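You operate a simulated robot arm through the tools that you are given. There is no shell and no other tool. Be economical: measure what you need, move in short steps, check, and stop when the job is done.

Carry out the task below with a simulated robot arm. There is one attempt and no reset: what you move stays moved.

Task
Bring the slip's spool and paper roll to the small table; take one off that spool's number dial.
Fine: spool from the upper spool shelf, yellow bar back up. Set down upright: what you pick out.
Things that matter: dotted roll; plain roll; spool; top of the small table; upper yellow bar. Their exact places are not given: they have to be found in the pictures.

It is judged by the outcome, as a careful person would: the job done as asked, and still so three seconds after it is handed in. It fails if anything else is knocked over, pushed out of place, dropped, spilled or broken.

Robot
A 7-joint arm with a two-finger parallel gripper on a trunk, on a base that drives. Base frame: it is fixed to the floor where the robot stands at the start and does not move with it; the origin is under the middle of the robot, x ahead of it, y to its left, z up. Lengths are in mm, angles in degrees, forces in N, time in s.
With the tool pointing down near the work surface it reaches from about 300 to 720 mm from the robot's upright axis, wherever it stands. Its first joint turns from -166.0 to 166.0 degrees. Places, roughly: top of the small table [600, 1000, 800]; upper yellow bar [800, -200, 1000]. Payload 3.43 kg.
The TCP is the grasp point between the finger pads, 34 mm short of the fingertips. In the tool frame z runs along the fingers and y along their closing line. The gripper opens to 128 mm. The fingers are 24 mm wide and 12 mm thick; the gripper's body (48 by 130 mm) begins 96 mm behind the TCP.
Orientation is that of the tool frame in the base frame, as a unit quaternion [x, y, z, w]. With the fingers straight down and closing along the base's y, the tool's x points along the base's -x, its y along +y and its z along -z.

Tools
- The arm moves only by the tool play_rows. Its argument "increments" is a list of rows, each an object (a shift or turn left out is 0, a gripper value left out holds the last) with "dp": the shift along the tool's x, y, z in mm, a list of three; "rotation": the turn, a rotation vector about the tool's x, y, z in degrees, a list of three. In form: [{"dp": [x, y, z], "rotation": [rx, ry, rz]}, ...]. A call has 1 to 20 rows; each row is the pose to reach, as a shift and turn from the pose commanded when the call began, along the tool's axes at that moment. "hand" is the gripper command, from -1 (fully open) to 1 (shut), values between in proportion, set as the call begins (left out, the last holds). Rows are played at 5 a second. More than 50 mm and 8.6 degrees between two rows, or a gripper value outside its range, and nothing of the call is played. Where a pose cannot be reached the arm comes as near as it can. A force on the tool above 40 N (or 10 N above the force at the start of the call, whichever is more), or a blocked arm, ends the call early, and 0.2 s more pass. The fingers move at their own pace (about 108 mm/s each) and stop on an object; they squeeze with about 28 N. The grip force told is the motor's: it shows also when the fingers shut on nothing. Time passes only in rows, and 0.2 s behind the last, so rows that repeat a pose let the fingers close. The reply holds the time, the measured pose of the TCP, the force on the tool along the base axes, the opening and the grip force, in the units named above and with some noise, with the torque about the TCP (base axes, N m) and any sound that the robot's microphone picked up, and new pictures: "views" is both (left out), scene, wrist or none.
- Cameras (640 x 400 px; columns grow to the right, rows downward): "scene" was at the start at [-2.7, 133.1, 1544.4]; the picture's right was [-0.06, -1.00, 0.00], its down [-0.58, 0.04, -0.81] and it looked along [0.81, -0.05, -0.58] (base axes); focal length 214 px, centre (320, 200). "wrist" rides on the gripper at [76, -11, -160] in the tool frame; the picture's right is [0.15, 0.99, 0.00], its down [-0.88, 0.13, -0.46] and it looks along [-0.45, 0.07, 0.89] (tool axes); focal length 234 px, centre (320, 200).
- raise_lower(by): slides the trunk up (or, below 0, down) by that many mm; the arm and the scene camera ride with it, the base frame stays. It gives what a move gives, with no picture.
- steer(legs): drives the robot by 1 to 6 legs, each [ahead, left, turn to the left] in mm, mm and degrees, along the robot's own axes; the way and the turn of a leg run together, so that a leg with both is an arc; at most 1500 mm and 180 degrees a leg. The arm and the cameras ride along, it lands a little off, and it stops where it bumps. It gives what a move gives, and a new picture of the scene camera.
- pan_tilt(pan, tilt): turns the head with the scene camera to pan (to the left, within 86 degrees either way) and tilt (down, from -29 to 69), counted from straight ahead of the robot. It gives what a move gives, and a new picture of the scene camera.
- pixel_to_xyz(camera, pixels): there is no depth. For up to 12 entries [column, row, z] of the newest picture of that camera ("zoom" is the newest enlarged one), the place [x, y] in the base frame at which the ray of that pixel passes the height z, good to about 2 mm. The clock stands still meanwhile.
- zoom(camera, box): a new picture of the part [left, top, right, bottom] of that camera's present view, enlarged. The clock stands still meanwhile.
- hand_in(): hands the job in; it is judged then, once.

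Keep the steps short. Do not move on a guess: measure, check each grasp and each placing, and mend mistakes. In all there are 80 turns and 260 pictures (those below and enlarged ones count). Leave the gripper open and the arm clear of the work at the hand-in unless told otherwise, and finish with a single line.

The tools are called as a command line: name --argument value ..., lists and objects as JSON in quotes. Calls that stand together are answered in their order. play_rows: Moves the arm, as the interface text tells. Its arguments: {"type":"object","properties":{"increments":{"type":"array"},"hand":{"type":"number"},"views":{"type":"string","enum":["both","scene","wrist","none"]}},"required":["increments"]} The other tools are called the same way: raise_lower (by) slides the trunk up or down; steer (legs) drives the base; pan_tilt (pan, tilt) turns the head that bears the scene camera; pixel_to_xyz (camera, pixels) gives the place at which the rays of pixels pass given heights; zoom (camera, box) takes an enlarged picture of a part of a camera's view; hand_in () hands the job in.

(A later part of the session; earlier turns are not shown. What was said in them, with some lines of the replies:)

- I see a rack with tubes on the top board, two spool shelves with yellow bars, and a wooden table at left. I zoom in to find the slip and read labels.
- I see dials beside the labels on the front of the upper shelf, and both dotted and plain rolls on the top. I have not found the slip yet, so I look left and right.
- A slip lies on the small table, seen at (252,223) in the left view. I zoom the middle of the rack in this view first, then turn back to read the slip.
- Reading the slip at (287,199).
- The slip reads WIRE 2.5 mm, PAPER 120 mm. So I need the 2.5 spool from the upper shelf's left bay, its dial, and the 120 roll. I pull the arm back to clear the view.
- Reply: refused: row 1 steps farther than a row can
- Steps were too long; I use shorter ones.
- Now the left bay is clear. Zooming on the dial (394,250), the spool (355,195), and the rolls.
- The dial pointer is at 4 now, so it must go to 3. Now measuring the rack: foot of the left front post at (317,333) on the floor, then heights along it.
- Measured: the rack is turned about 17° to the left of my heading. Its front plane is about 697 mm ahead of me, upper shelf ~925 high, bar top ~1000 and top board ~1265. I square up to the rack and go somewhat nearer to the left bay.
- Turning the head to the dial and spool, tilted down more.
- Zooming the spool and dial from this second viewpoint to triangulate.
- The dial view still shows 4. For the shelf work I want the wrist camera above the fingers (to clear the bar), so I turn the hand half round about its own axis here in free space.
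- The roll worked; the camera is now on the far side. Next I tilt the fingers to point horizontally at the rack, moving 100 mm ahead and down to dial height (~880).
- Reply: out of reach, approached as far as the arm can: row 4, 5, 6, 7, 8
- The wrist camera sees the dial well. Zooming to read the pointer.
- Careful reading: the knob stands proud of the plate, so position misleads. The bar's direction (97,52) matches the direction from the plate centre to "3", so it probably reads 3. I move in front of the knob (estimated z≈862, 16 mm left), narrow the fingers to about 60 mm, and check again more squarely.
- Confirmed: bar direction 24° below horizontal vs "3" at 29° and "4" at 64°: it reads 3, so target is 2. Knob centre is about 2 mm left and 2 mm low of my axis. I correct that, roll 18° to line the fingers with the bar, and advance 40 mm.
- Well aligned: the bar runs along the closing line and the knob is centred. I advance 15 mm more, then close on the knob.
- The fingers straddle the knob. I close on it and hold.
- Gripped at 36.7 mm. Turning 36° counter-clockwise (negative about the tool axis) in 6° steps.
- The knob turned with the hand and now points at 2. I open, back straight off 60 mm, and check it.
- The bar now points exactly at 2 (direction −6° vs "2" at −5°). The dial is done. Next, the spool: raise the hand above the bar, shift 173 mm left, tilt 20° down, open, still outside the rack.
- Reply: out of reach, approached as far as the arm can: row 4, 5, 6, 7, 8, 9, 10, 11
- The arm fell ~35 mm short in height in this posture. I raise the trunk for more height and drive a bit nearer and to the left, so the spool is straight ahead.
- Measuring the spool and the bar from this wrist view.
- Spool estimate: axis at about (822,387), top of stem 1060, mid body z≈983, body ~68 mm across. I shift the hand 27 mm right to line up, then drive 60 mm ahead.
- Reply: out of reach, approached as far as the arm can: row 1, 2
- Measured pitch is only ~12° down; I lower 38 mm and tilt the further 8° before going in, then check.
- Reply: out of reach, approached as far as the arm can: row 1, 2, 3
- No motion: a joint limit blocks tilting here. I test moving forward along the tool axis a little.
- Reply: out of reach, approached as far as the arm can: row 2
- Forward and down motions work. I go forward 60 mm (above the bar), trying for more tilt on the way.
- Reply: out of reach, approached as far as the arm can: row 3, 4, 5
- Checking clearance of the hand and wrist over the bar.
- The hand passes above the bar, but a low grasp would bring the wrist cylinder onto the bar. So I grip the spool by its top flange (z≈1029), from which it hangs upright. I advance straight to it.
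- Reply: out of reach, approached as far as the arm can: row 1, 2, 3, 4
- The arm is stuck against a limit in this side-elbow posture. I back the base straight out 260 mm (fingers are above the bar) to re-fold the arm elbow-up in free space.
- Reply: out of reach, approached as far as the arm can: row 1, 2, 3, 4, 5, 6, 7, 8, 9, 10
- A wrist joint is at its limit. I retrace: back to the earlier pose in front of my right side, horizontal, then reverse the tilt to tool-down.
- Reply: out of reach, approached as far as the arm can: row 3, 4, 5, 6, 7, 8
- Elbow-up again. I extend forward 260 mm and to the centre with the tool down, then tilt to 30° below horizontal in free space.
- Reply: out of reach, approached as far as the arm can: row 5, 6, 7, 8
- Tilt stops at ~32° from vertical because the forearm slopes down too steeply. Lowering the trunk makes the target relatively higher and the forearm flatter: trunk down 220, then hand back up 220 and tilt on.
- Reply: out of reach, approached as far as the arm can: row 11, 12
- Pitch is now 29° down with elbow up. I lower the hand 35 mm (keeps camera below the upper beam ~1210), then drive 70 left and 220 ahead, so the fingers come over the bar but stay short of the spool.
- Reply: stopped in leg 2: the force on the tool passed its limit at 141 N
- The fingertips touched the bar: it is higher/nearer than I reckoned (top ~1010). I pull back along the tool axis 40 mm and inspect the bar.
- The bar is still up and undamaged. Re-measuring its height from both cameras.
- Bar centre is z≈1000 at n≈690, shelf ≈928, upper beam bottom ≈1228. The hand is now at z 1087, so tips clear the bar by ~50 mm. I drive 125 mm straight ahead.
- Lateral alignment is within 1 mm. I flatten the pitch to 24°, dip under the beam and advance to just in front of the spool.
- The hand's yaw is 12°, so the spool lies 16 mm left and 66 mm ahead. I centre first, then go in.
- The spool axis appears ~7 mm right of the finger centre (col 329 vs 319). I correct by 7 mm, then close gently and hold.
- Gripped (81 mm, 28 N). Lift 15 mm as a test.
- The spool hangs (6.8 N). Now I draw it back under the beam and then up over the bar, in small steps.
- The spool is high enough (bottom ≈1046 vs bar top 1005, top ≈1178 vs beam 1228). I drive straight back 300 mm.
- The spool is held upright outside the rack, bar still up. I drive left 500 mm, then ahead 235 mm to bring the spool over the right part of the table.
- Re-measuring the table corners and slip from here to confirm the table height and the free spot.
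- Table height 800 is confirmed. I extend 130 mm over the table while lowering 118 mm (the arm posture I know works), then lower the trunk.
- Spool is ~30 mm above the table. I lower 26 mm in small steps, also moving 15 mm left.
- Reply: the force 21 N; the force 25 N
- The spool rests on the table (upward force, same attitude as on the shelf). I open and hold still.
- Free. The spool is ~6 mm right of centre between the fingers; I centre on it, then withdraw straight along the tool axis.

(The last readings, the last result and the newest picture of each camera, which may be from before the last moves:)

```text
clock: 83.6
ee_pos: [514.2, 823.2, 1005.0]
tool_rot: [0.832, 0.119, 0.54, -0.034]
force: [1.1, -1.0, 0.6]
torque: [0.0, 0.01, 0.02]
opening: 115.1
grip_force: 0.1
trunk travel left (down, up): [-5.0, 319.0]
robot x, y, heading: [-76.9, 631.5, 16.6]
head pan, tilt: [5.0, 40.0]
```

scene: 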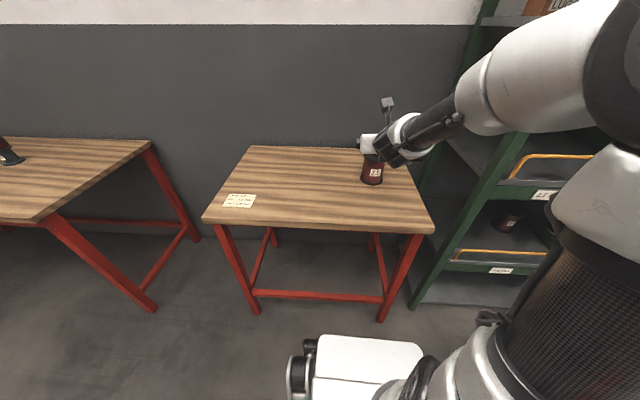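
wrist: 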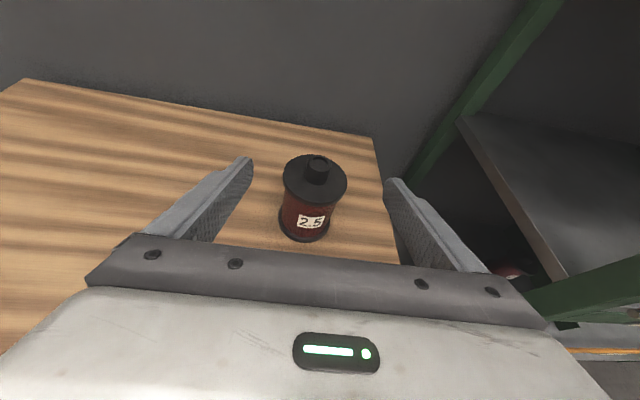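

The 2.5 spool stands upright on the table. Next the 120 roll, at the far right of the top board. I back off 250 mm, drive right 1450 mm and raise the trunk.

steer --legs '[[-250, 0, 0], [0, -1400, 0]]'

raise_lower --by 310

pan_tilt --pan -20 --tilt 28

```text
clock: 98.7
ee_pos: [660.7, -617.7, 1005.7]
tool_rot: [0.833, 0.108, 0.541, -0.027]
force: [-0.4, 0.3, 0.7]
torque: [0.0, -0.02, 0.0]
opening: 115.5
grip_force: 0.0
trunk travel left (down, up): [-5.0, 319.0]
robot x, y, heading: [68.7, -790.7, 15.0]
head pan, tilt: [5.0, 40.0]
```

scene: 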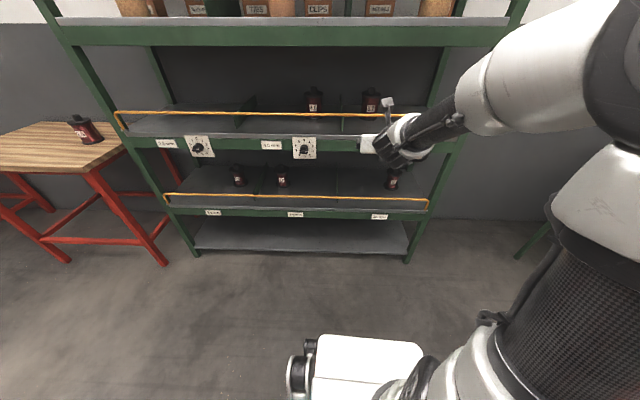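

```text
clock: 101.8
ee_pos: [660.0, -617.4, 1315.6]
tool_rot: [0.833, 0.108, 0.542, -0.027]
force: [0.5, 0.5, -0.1]
torque: [0.02, 0.01, -0.01]
opening: 115.1
grip_force: 0.1
trunk travel left (down, up): [-315.0, 9.0]
robot x, y, heading: [65.0, -790.4, 15.0]
head pan, tilt: [5.0, 40.0]
```

```text
clock: 102.7
ee_pos: [660.9, -617.4, 1315.2]
tool_rot: [0.833, 0.109, 0.541, -0.028]
force: [-0.2, -0.1, 0.4]
torque: [-0.05, 0.01, 0.01]
opening: 115.0
grip_force: 0.1
trunk travel left (down, up): [-315.0, 9.0]
robot x, y, heading: [70.7, -793.0, 15.1]
head pan, tilt: [-20.0, 28.0]
```

scene: 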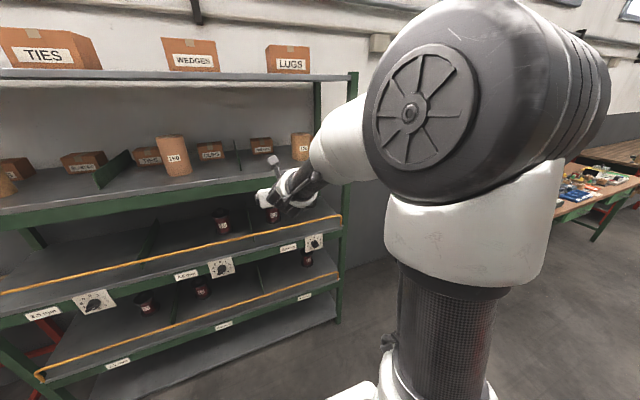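

The 120 roll is near (300,146), partly behind the hand. Zoom and wrist view.

zoom --camera "scene" --box '[180, 100, 372, 220]'

play_rows --increments '[{"dp": [0, 0, 0]}]' --views "wrist"

pixel_to_xyz --camera "scene" --pixels '[[336, 322, 0], [300, 160, 1265], [342, 178, 1250], [318, 178, 1265], [175, 174, 1265]]'

```text
3.33 times, centred on (276, 160) of scene
```

zoom: 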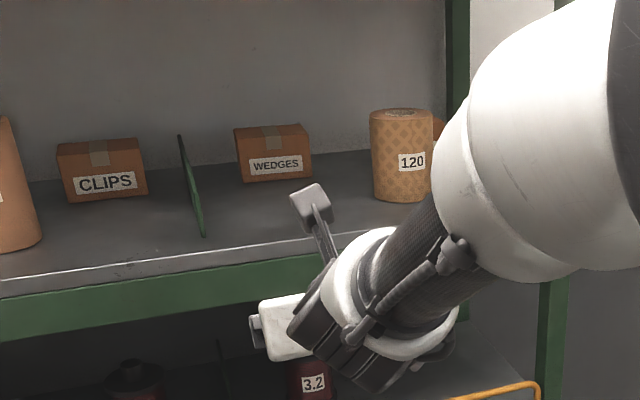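

```text
clock: 103.1
ee_pos: [660.0, -619.0, 1315.6]
tool_rot: [0.833, 0.108, 0.542, -0.027]
force: [-0.2, 0.0, 0.0]
torque: [0.0, 0.02, -0.02]
opening: 115.4
grip_force: 0.0
trunk travel left (down, up): [-315.0, 9.0]
robot x, y, heading: [64.6, -796.5, 14.7]
head pan, tilt: [-20.0, 28.0]
```

wrist: 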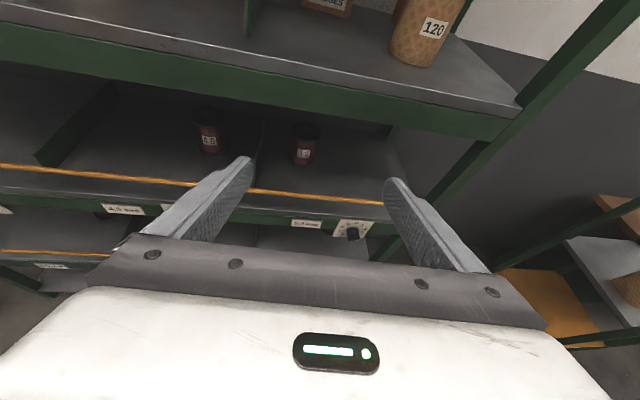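

```text
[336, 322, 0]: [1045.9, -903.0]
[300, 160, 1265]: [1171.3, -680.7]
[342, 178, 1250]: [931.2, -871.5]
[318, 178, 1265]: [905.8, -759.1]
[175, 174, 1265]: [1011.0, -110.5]
```

Triangulating the roll from both views.

pixel_to_xyz --camera "wrist" --pixels '[[410, 66, 1255], [410, 66, 1265], [410, 66, 1275], [519, 105, 1255], [519, 105, 1265], [519, 105, 1275]]'

pixel_to_xyz --camera "scene" --pixels '[[300, 160, 1255], [300, 160, 1275], [300, 134, 1380], [300, 134, 1400], [290, 145, 1320], [312, 145, 1320]]'

zoom --camera "wrist" --box '[340, 0, 500, 100]'

```text
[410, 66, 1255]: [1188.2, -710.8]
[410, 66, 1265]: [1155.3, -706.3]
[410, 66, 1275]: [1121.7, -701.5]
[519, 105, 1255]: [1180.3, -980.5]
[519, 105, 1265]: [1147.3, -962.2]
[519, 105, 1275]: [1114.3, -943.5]
```

```text
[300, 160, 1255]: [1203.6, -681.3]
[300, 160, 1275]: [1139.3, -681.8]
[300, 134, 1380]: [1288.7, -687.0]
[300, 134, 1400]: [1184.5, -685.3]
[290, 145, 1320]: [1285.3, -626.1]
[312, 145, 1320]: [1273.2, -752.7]
```

```text
4.00 times, centred on (420, 50) of wrist
```

zoom: 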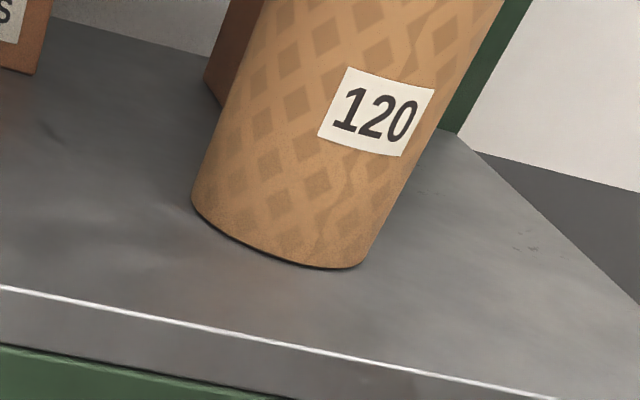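

The roll's axis is about (1205,−695), on the top board (~1268), and it is about 100 mm wide. The rack's true heading is ~18.6°. I turn 3.7° left, go right 250 mm, raise the hand a bit, and then drive ahead 270 mm to look closely.

play_rows --increments '[{"dp": [20, 0, -9]}, {"dp": [40, 0, -18]}]' --hand -1 --views "none"

steer --legs '[[0, 0, 3.7], [0, -250, 0], [270, 0, 0]]'

play_rows --increments '[{"dp": [0, 0, 0]}]' --views "wrist"

```text
clock: 103.7
ee_pos: [657.4, -615.4, 1361.6]
tool_rot: [0.833, 0.109, 0.542, -0.027]
force: [0.2, 0.0, 0.3]
torque: [0.01, 0.02, 0.03]
opening: 127.8
grip_force: 0.1
trunk travel left (down, up): [-315.0, 9.0]
robot x, y, heading: [67.8, -795.5, 15.0]
head pan, tilt: [-20.0, 28.0]
```

```text
clock: 108.7
ee_pos: [980.3, -725.1, 1359.7]
tool_rot: [0.829, 0.135, 0.541, -0.045]
force: [0.3, 0.4, -0.7]
torque: [-0.01, 0.02, -0.02]
opening: 128.1
grip_force: 0.0
trunk travel left (down, up): [-315.0, 9.0]
robot x, y, heading: [399.0, -941.0, 18.7]
head pan, tilt: [-20.0, 28.0]
```

scene: 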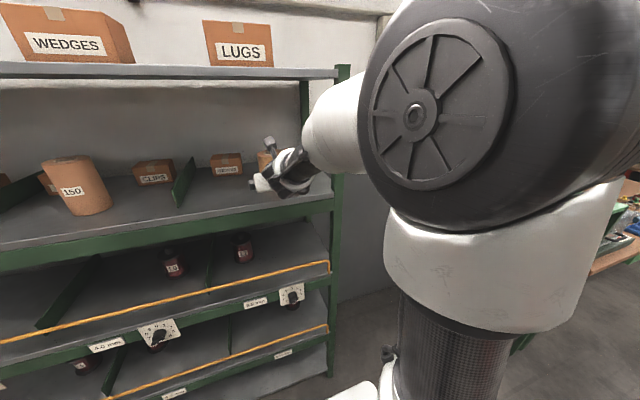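

```text
clock: 109.0
ee_pos: [979.5, -724.0, 1359.9]
tool_rot: [0.829, 0.137, 0.54, -0.045]
force: [0.6, 0.5, 0.7]
torque: [-0.02, -0.01, 0.03]
opening: 128.2
grip_force: 0.0
trunk travel left (down, up): [-315.0, 9.0]
robot x, y, heading: [395.3, -939.0, 18.9]
head pan, tilt: [-20.0, 28.0]
```

wrist: 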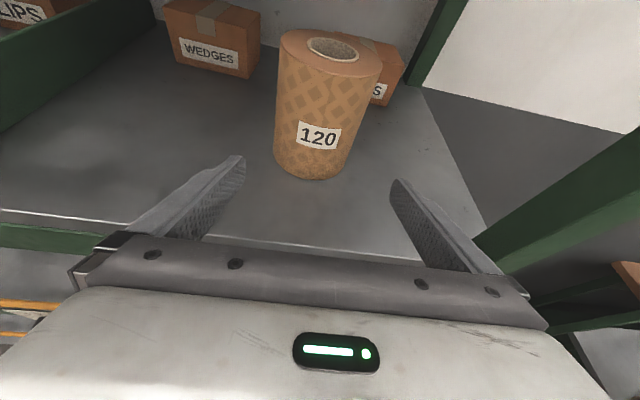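

Good view: a single 120 dotted roll with a box right behind it. Measuring.

pixel_to_xyz --camera "wrist" --pixels '[[312, 181, 1260], [312, 181, 1270], [272, 155, 1268], [349, 168, 1268], [277, 115, 1330], [362, 125, 1330], [333, 49, 1390], [333, 49, 1400], [280, 38, 1395], [383, 62, 1395], [480, 225, 1268], [375, 103, 1268]]'

zoom --camera "scene" --box '[180, 110, 340, 210]'

```text
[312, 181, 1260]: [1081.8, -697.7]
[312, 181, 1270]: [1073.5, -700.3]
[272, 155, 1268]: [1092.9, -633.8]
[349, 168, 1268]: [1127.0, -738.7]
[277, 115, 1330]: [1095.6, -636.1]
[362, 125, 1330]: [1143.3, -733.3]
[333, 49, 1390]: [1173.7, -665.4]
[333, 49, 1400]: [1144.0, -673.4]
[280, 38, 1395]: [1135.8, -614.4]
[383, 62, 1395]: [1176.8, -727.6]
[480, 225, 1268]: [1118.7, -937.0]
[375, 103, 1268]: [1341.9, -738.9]
```

```text
4.00 times, centred on (260, 160) of scene
```

zoom: 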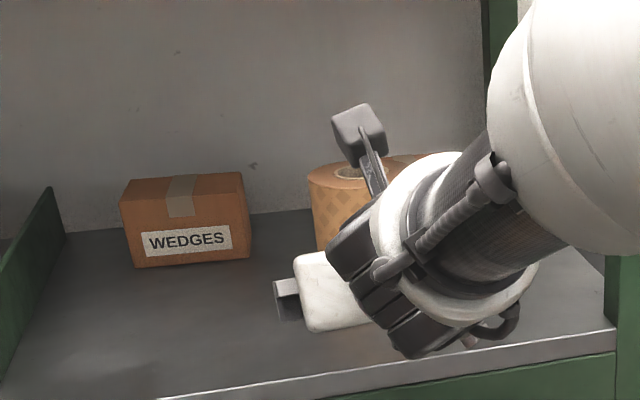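

The two wrist views agree only if the top board is at z≈1296 (front of the roll at ~(1052,−703)). Re-querying with that.

pixel_to_xyz --camera "wrist" --pixels '[[312, 181, 1296], [272, 155, 1296], [349, 168, 1296], [276, 115, 1350], [362, 125, 1350], [333, 49, 1410], [333, 49, 1420], [333, 49, 1430], [280, 38, 1420], [383, 62, 1420], [335, 248, 1296], [480, 225, 1296]]'

```text
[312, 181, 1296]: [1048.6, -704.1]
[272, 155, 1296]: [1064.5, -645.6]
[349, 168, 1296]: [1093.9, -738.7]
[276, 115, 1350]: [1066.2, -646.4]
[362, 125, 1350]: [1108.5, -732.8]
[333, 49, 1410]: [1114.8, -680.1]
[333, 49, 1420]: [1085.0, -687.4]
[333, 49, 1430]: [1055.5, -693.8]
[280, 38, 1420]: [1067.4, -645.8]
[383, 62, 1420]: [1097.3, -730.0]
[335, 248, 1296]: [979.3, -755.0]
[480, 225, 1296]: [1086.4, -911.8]
```

Roll: axis ≈(1097,−687), height 120 (1296–1416), diameter ≈100 mm. Fingers open 128. I drive 40 mm nearer, then check alignment before sliding around it.

steer --legs '[[40, 0, 0]]'

play_rows --increments '[{"dp": [-5, 0, 2]}, {"dp": [-9, 0, 4]}]' --views "wrist"

pixel_to_xyz --camera "wrist" --pixels '[[312, 210, 1296], [333, 49, 1416]]'

```text
clock: 109.9
ee_pos: [1017.0, -710.2, 1360.1]
tool_rot: [0.829, 0.135, 0.541, -0.045]
force: [-0.1, 0.5, -0.5]
torque: [0.01, 0.02, 0.0]
opening: 127.8
grip_force: 0.1
trunk travel left (down, up): [-315.0, 9.0]
robot x, y, heading: [434.9, -926.9, 18.6]
head pan, tilt: [-20.0, 28.0]
```

scene: 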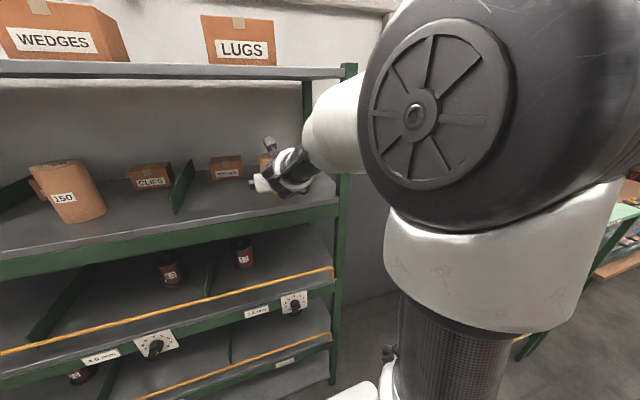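

```text
clock: 110.5
ee_pos: [1016.4, -712.7, 1350.3]
tool_rot: [0.829, 0.136, 0.541, -0.046]
force: [-0.1, -0.5, -0.2]
torque: [0.02, -0.02, 0.03]
opening: 127.9
grip_force: 0.2
trunk travel left (down, up): [-315.0, 9.0]
robot x, y, heading: [438.6, -926.5, 18.6]
head pan, tilt: [-20.0, 28.0]
```

wrist: 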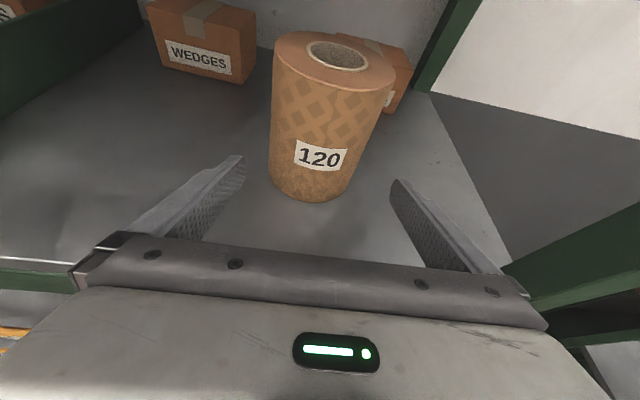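

```text
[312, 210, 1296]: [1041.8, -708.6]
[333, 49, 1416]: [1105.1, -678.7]
```

Refining the axis from this closer view.

pixel_to_xyz --camera "wrist" --pixels '[[310, 202, 1296], [268, 177, 1296], [349, 189, 1296], [335, 62, 1416], [335, 62, 1412], [335, 62, 1420], [273, 55, 1416], [396, 70, 1416]]'

```text
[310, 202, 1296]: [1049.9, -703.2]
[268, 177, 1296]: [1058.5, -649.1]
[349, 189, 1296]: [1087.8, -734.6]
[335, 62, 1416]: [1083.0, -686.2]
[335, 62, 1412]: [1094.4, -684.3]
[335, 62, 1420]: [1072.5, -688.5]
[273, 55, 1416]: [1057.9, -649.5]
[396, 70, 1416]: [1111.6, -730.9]
```

Axis (1097,−685), radius 50 confirmed. I shift 7 mm left, then slide forward 82 mm level, and look before closing.

play_rows --increments '[{"dp": [0, -7.4, 0]}, {"dp": [7, -7.4, 15]}, {"dp": [14, -7.4, 30]}, {"dp": [20, -7.4, 45]}, {"dp": [27, -7.4, 60]}, {"dp": [33.7, -7.4, 74.7]}, {"dp": [33.7, -7.4, 74.7]}]' --views "both"

```text
clock: 112.1
ee_pos: [1092.6, -683.0, 1349.0]
tool_rot: [0.83, 0.136, 0.54, -0.045]
force: [0.4, -0.8, 0.9]
torque: [0.02, 0.04, 0.04]
opening: 128.0
grip_force: 0.0
trunk travel left (down, up): [-315.0, 9.0]
robot x, y, heading: [436.0, -930.6, 19.1]
head pan, tilt: [-20.0, 28.0]
```

scene: 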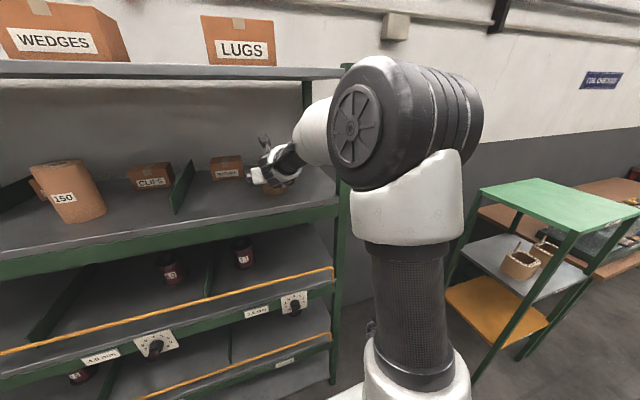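
wrist: 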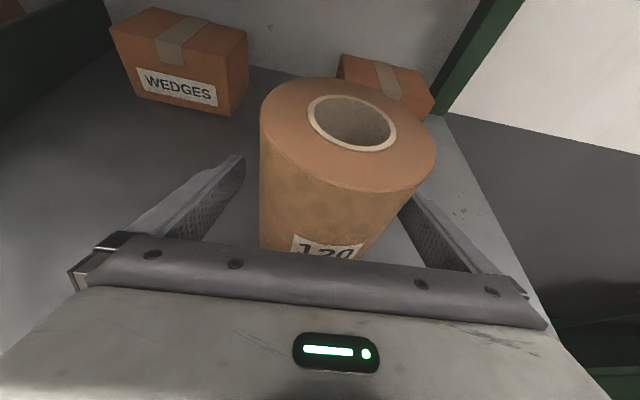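

The roll sits ~6 mm right of the finger centre. I shift 6 mm right, then close and hold.

play_rows --increments '[{"dp": [0, 3, 0]}, {"dp": [0, 6, 0]}, {"dp": [0, 6, 0]}]' --views "none"

play_rows --increments '[{"dp": [0, 0, 0]}, {"dp": [0, 0, 0]}, {"dp": [0, 0, 0]}, {"dp": [0, 0, 0]}]' --hand 1 --views "wrist"

```text
clock: 112.9
ee_pos: [1094.3, -687.4, 1350.5]
tool_rot: [0.83, 0.136, 0.539, -0.044]
force: [-0.3, 0.6, 0.4]
torque: [0.05, 0.0, 0.0]
opening: 127.7
grip_force: 0.0
trunk travel left (down, up): [-315.0, 9.0]
robot x, y, heading: [436.8, -929.2, 18.6]
head pan, tilt: [-20.0, 28.0]
```

```text
clock: 113.9
ee_pos: [1093.9, -686.4, 1351.0]
tool_rot: [0.829, 0.136, 0.54, -0.046]
force: [-0.5, 2.9, 0.6]
torque: [0.35, 0.12, 0.0]
opening: 91.5
grip_force: 27.7
trunk travel left (down, up): [-315.0, 9.0]
robot x, y, heading: [438.7, -925.3, 18.8]
head pan, tilt: [-20.0, 28.0]
```

wrist: 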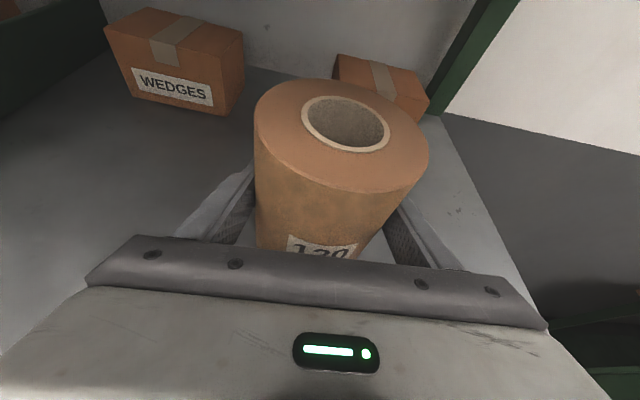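

Gripped at 91.5 mm. Lift 30 mm as test.

play_rows --increments '[{"dp": [5, 0, -2]}, {"dp": [14, 0, -6]}, {"dp": [27, 0, -12]}, {"dp": [41, 0, -18]}, {"dp": [41, 0, -18]}]' --views "both"

```text
clock: 115.1
ee_pos: [1095.0, -684.8, 1395.7]
tool_rot: [0.83, 0.136, 0.54, -0.045]
force: [0.2, 0.8, -5.4]
torque: [-0.02, -0.05, -0.02]
opening: 91.5
grip_force: 28.2
trunk travel left (down, up): [-315.0, 9.0]
robot x, y, heading: [435.0, -929.1, 19.0]
head pan, tilt: [-20.0, 28.0]
```

scene: 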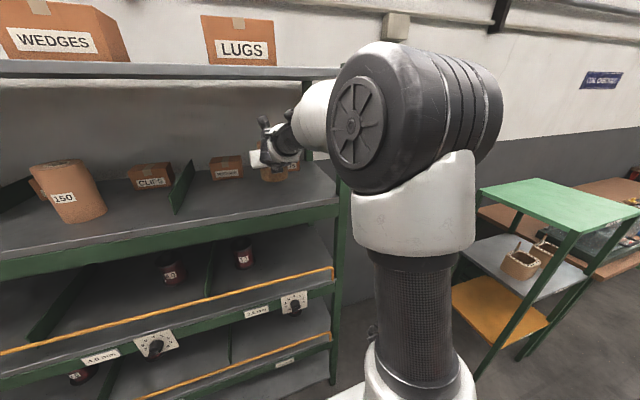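
wrist: 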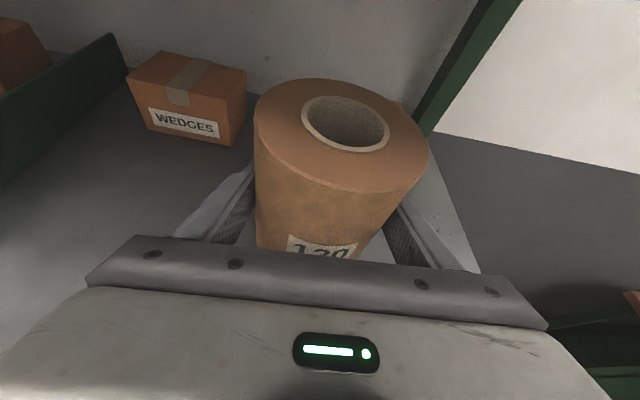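

The roll is held (5.4 N). I drive straight back 380 mm, then left 1000 mm.

steer --legs '[[-380, 0, 0], [0, 900, 0]]'

pan_tilt --pan 10 --tilt 40

```text
clock: 126.1
ee_pos: [450.9, 38.8, 1395.7]
tool_rot: [0.83, 0.133, 0.54, -0.043]
force: [1.0, -0.1, -4.8]
torque: [0.06, -0.04, -0.02]
opening: 91.2
grip_force: 27.8
trunk travel left (down, up): [-315.0, 9.0]
robot x, y, heading: [-205.5, -196.6, 18.4]
head pan, tilt: [-20.0, 28.0]
```

scene: 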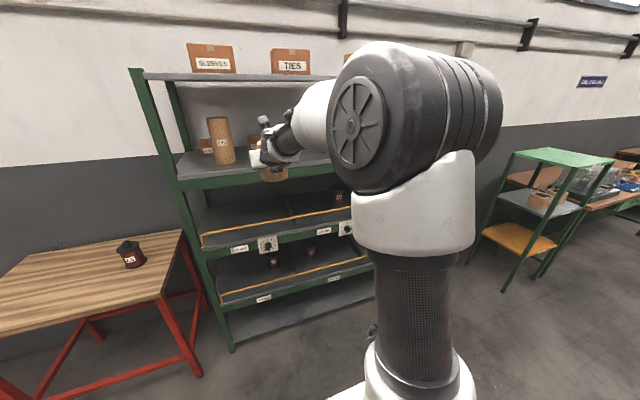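

```text
clock: 127.1
ee_pos: [450.0, 38.1, 1395.1]
tool_rot: [0.83, 0.133, 0.54, -0.043]
force: [-0.2, 0.3, -4.7]
torque: [0.0, -0.05, -0.03]
opening: 91.1
grip_force: 27.8
trunk travel left (down, up): [-315.0, 9.0]
robot x, y, heading: [-207.9, -200.9, 18.2]
head pan, tilt: [10.0, 40.0]
```

scene: 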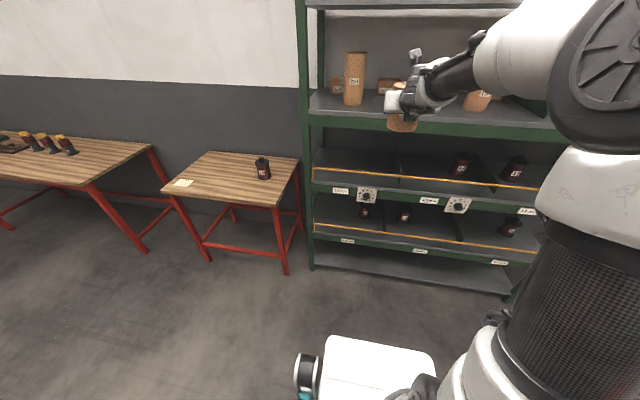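

On course. Now left 891 mm, then ahead 250 mm (roll stays high above the table).

steer --legs '[[0, 891, 0], [250, 0, 0]]'

pixel_to_xyz --camera "scene" --pixels '[[320, 200, 800]]'

```text
clock: 137.4
ee_pos: [400.2, 974.6, 1395.2]
tool_rot: [0.829, 0.138, 0.54, -0.046]
force: [0.2, 0.6, -4.8]
torque: [0.0, -0.05, 0.02]
opening: 90.7
grip_force: 28.2
trunk travel left (down, up): [-315.0, 9.0]
robot x, y, heading: [-258.2, 727.9, 18.8]
head pan, tilt: [10.0, 40.0]
```

scene: 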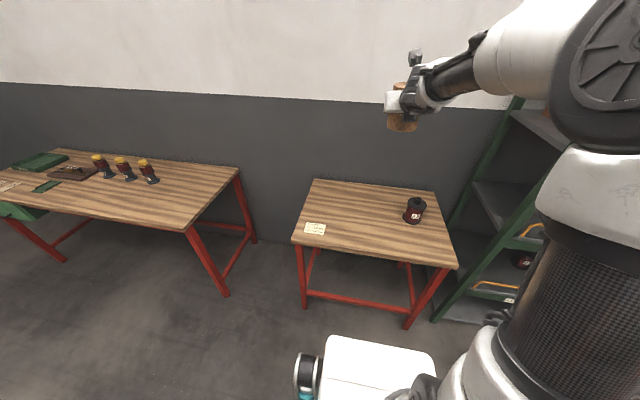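

```text
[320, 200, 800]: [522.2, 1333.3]
```

Checking the spool's and slip's places on the table for a free spot.

pixel_to_xyz --camera "scene" --pixels '[[412, 222, 800], [315, 229, 800], [327, 229, 800], [458, 267, 800], [292, 242, 800]]'

raise_lower --by -200

steer --legs '[[115, 0, 0]]'

```text
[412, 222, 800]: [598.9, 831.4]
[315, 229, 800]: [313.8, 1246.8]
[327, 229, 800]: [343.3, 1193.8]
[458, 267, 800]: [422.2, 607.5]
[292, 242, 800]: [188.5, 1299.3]
```

```text
clock: 139.6
ee_pos: [400.3, 974.8, 1194.0]
tool_rot: [0.829, 0.139, 0.54, -0.047]
force: [0.2, -1.3, -5.3]
torque: [-0.01, -0.06, 0.01]
opening: 90.6
grip_force: 28.4
trunk travel left (down, up): [-115.0, 209.0]
robot x, y, heading: [-255.5, 729.6, 18.9]
head pan, tilt: [10.0, 40.0]
```

```text
clock: 140.8
ee_pos: [509.0, 1011.8, 1194.5]
tool_rot: [0.83, 0.139, 0.539, -0.047]
force: [-0.7, -0.5, -4.4]
torque: [-0.01, -0.08, -0.01]
opening: 90.9
grip_force: 27.6
trunk travel left (down, up): [-115.0, 209.0]
robot x, y, heading: [-149.9, 764.8, 19.2]
head pan, tilt: [10.0, 40.0]
```

scene: 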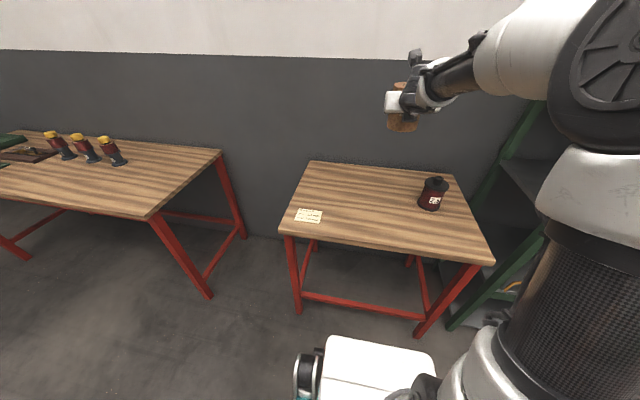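

The spot (~(528,1017)) is free: 200 mm from the spool, well off the slip. Trunk down 110 mm, then the arm down ~210 mm.

raise_lower --by -110

play_rows --increments '[{"dp": [-19, 0, 11]}, {"dp": [-37, 0, 21]}, {"dp": [-56, 0, 32]}, {"dp": [-75, 0, 42]}, {"dp": [-94, 0, 53]}, {"dp": [-112, 0, 64]}, {"dp": [-131, 0, 74]}, {"dp": [-150, 0, 85]}, {"dp": [-168, 0, 95]}, {"dp": [-178, 0, 101]}]' --views "both"

```text
clock: 142.3
ee_pos: [509.6, 1011.6, 1085.3]
tool_rot: [0.829, 0.139, 0.539, -0.047]
force: [-0.9, -0.2, -5.4]
torque: [0.01, -0.04, -0.03]
opening: 90.5
grip_force: 27.7
trunk travel left (down, up): [-5.0, 319.0]
robot x, y, heading: [-148.8, 765.6, 19.2]
head pan, tilt: [10.0, 40.0]
```

```text
clock: 144.5
ee_pos: [529.4, 1004.1, 882.1]
tool_rot: [0.829, 0.138, 0.54, -0.046]
force: [-0.6, -0.6, -5.5]
torque: [0.04, -0.03, -0.01]
opening: 90.8
grip_force: 28.2
trunk travel left (down, up): [-5.0, 319.0]
robot x, y, heading: [-143.5, 763.4, 19.2]
head pan, tilt: [10.0, 40.0]
```

scene: 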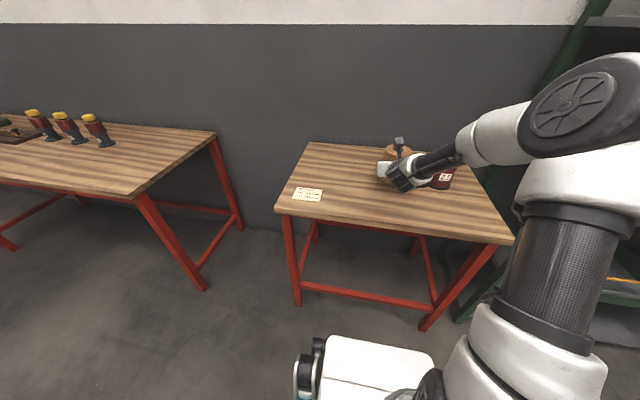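
wrist: 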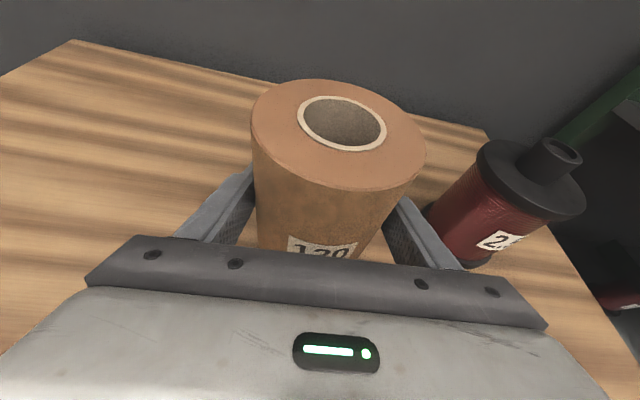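

Clear of the spool. I shift 15 mm left and lower 18 mm, then creep to contact.

play_rows --increments '[{"dp": [-5, -7, 2]}, {"dp": [-10, -15, 5]}, {"dp": [-16, -15, 7]}]' --views "none"

play_rows --increments '[{"dp": [-2, 0, 1]}, {"dp": [-4, 0, 2]}, {"dp": [-6, 0, 3]}]' --views "none"

```text
clock: 145.3
ee_pos: [525.9, 1015.4, 862.6]
tool_rot: [0.829, 0.139, 0.54, -0.047]
force: [0.5, -0.1, -4.4]
torque: [0.02, -0.04, -0.01]
opening: 90.6
grip_force: 27.4
trunk travel left (down, up): [-5.0, 319.0]
robot x, y, heading: [-143.7, 762.8, 19.0]
head pan, tilt: [10.0, 40.0]
```

```text
clock: 146.1
ee_pos: [527.5, 1014.7, 855.4]
tool_rot: [0.829, 0.138, 0.54, -0.046]
force: [-0.6, -0.5, -4.9]
torque: [-0.03, -0.03, 0.0]
opening: 90.4
grip_force: 27.7
trunk travel left (down, up): [-5.0, 319.0]
robot x, y, heading: [-147.7, 762.4, 19.0]
head pan, tilt: [10.0, 40.0]
```

No contact yet; creep further.

play_rows --increments '[{"dp": [-1.5, 0, 0.7]}, {"dp": [-3, 0, 1.3]}]' --views "none"

play_rows --increments '[{"dp": [-1, 0, 0.5]}, {"dp": [-2, 0, 0.9]}]' --views "wrist"

```text
clock: 146.7
ee_pos: [527.6, 1015.1, 852.5]
tool_rot: [0.829, 0.138, 0.54, -0.047]
force: [-0.4, 0.4, -4.7]
torque: [-0.05, -0.04, -0.01]
opening: 90.3
grip_force: 28.3
trunk travel left (down, up): [-5.0, 319.0]
robot x, y, heading: [-144.2, 766.6, 19.1]
head pan, tilt: [10.0, 40.0]
```

```text
clock: 147.3
ee_pos: [529.1, 1015.6, 851.6]
tool_rot: [0.829, 0.139, 0.54, -0.047]
force: [0.3, 0.9, -1.9]
torque: [0.09, -0.07, -0.04]
opening: 90.5
grip_force: 28.1
trunk travel left (down, up): [-5.0, 319.0]
robot x, y, heading: [-146.5, 761.6, 19.0]
head pan, tilt: [10.0, 40.0]
```

wrist: 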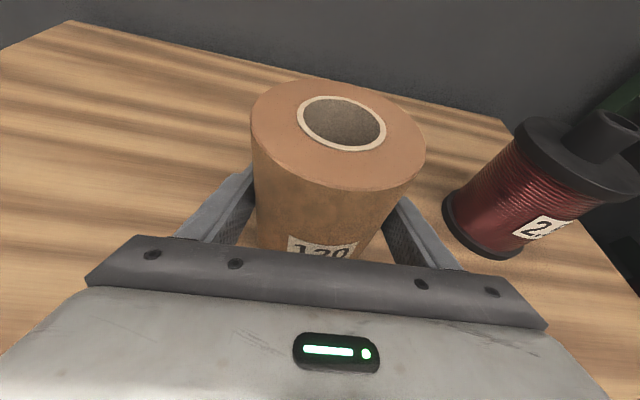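

Contact has begun (force −4.8 → −1.9). One more 2.5 mm, then open.

play_rows --increments '[{"dp": [-1, 0, 0.5]}, {"dp": [-2.2, 0, 1]}, {"dp": [-2.2, 0, 1]}]' --views "none"

play_rows --increments '[{"dp": [0, 0, 0]}, {"dp": [0, 0, 0]}, {"dp": [0, 0, 0]}]' --hand -1 --views "wrist"

```text
clock: 148.1
ee_pos: [527.1, 1014.7, 851.5]
tool_rot: [0.828, 0.137, 0.541, -0.047]
force: [0.8, 1.9, 10.1]
torque: [0.63, 0.22, -0.05]
opening: 90.5
grip_force: 28.2
trunk travel left (down, up): [-5.0, 319.0]
robot x, y, heading: [-145.9, 766.8, 19.4]
head pan, tilt: [10.0, 40.0]
```

```text
clock: 148.9
ee_pos: [527.1, 1015.1, 849.8]
tool_rot: [0.829, 0.139, 0.54, -0.047]
force: [-0.7, -0.3, -0.1]
torque: [0.01, 0.0, 0.03]
opening: 128.1
grip_force: 0.1
trunk travel left (down, up): [-5.0, 319.0]
robot x, y, heading: [-147.6, 768.8, 19.1]
head pan, tilt: [10.0, 40.0]
```

wrist: 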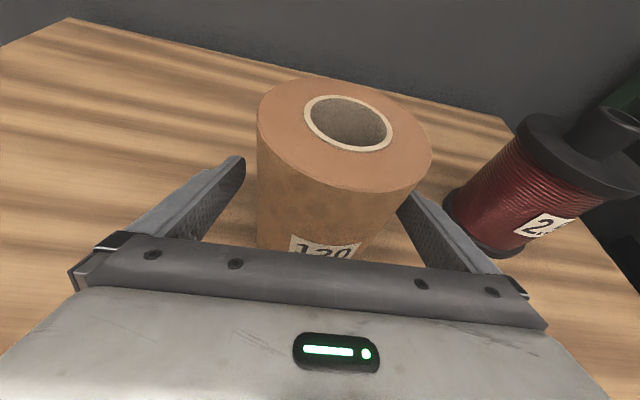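

Released, standing. I centre 4 mm right and withdraw along the tool axis, then up.

play_rows --increments '[{"dp": [0, 4, 0]}, {"dp": [0, 4, -20]}, {"dp": [0, 4, -45]}, {"dp": [0, 4, -75]}, {"dp": [0, 4, -110]}, {"dp": [15, 4, -140]}, {"dp": [40, 4, -155]}]' --views "wrist"

steer --legs '[[-300, 0, 0]]'

pan_tilt --pan -10 --tilt 35

```text
clock: 150.5
ee_pos: [408.6, 982.4, 949.3]
tool_rot: [0.829, 0.138, 0.539, -0.047]
force: [0.5, -0.2, -0.9]
torque: [-0.03, -0.02, -0.02]
opening: 128.1
grip_force: 0.1
trunk travel left (down, up): [-5.0, 319.0]
robot x, y, heading: [-148.9, 768.4, 19.1]
head pan, tilt: [10.0, 40.0]
```

wrist: 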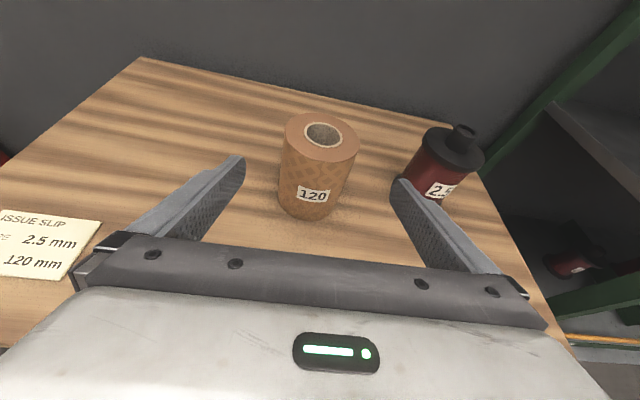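

```text
clock: 152.5
ee_pos: [124.4, 881.2, 949.1]
tool_rot: [0.83, 0.135, 0.539, -0.044]
force: [0.8, 0.2, 0.6]
torque: [-0.01, 0.01, 0.03]
opening: 128.0
grip_force: 0.1
trunk travel left (down, up): [-5.0, 319.0]
robot x, y, heading: [-428.9, 668.9, 18.8]
head pan, tilt: [10.0, 40.0]
```

scene: 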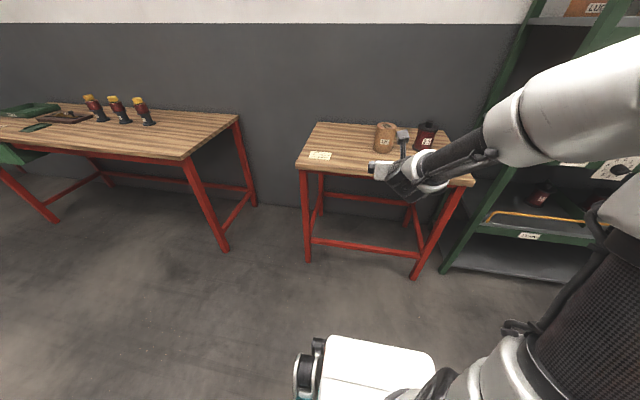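

```text
clock: 153.3
ee_pos: [124.5, 880.1, 948.2]
tool_rot: [0.83, 0.135, 0.54, -0.044]
force: [-0.4, 0.3, -0.2]
torque: [0.01, 0.0, -0.01]
opening: 128.0
grip_force: 0.1
trunk travel left (down, up): [-5.0, 319.0]
robot x, y, heading: [-429.8, 670.0, 18.7]
head pan, tilt: [-10.0, 35.0]
```

scene: 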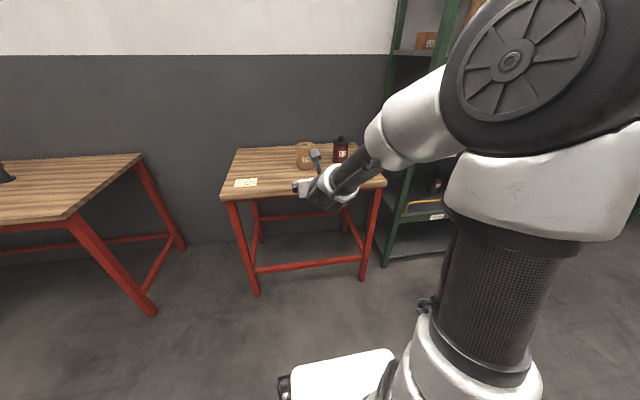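

Roll and spool both stand on the table. Last, one check of the dial and bar: I drive right 650 mm, well clear, and look.

steer --legs '[[0, -750, 0]]'

pan_tilt --pan 20 --tilt 30

```text
clock: 161.0
ee_pos: [363.8, 171.8, 949.1]
tool_rot: [0.83, 0.135, 0.54, -0.044]
force: [0.0, -0.5, -0.3]
torque: [0.02, 0.02, 0.01]
opening: 128.0
grip_force: 0.0
trunk travel left (down, up): [-5.0, 319.0]
robot x, y, heading: [-193.0, -40.7, 18.7]
head pan, tilt: [-10.0, 35.0]
```

scene: 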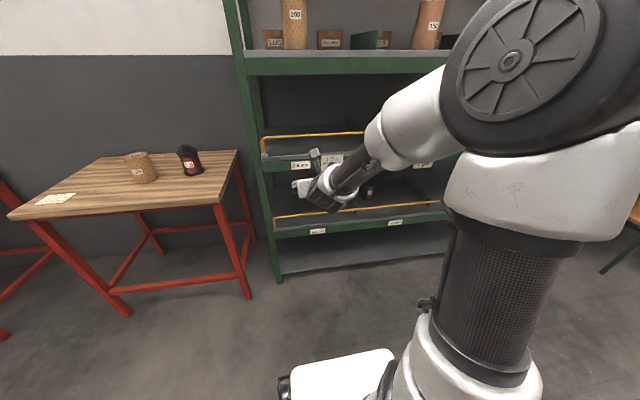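

```text
clock: 161.9
ee_pos: [363.8, 171.5, 948.9]
tool_rot: [0.83, 0.135, 0.54, -0.044]
force: [0.1, -0.2, -0.4]
torque: [0.01, 0.03, 0.01]
opening: 128.2
grip_force: 0.0
trunk travel left (down, up): [-5.0, 319.0]
robot x, y, heading: [-193.0, -43.4, 18.3]
head pan, tilt: [20.0, 30.0]
```

scene: 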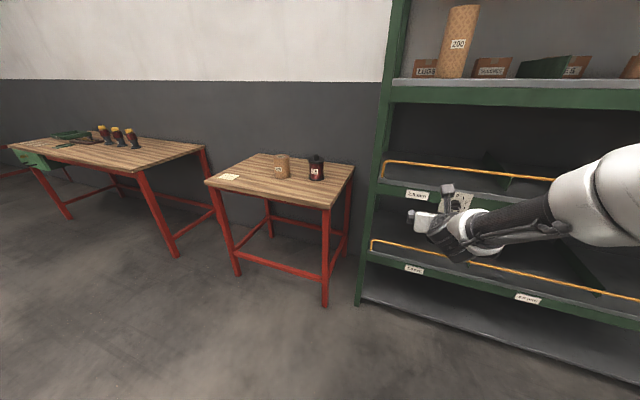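

The bar is up and both goods stand upright. The camera of the hand partly hides the dial at (460,200); the wrist camera should see it.

play_rows --increments '[{"dp": [0, 0, 0]}]' --views "wrist"

zoom --camera "scene" --box '[430, 180, 494, 220]'

zoom --camera "scene" --box '[200, 130, 360, 230]'

```text
clock: 162.3
ee_pos: [363.9, 172.5, 948.9]
tool_rot: [0.83, 0.135, 0.54, -0.044]
force: [0.7, 0.2, 0.5]
torque: [0.03, -0.02, 0.0]
opening: 127.9
grip_force: 0.2
trunk travel left (down, up): [-5.0, 319.0]
robot x, y, heading: [-193.9, -41.5, 18.7]
head pan, tilt: [20.0, 30.0]
```

wrist: 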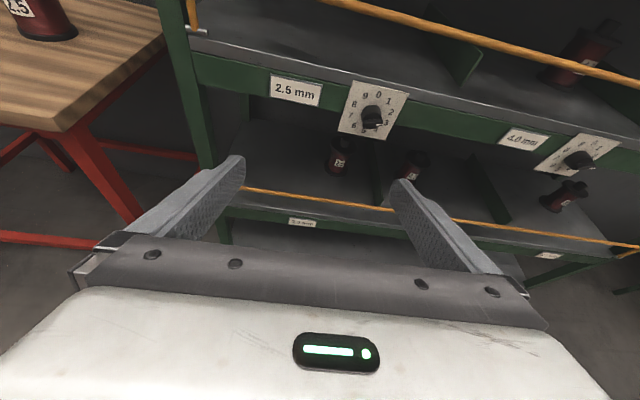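

```text
10.00 times, centred on (462, 200) of scene
```

zoom: 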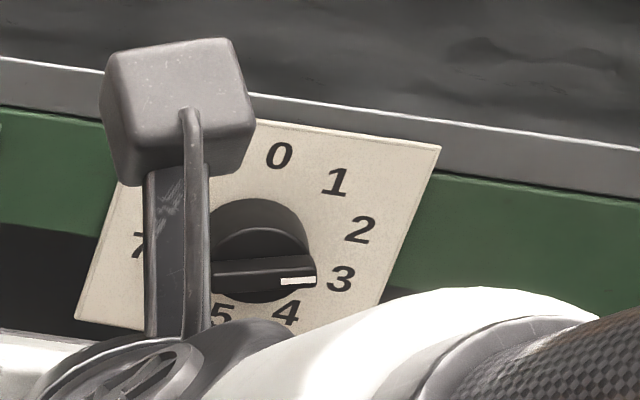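

```text
4.00 times, centred on (280, 180) of scene
```

zoom: 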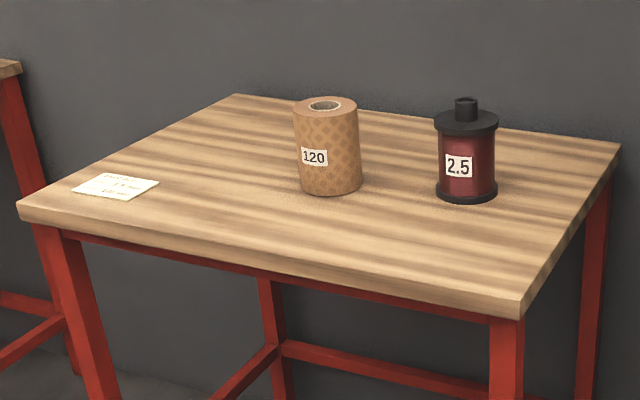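

The bar of the dial lies in the direction of "2", the yellow bar is up, and both goods are upright. The gripper is open and clear, so I hand in.

hand_in

```text
The job is handed in.
```

The 2.5 mm spool from the upper shelf and the 120 mm dotted roll stand upright on the small table, the spool's dial is turned from 3 to 2, and the yellow bar is up; my fingertips bumped the bar once on the way in, but it stayed up and nothing else I could see moved.
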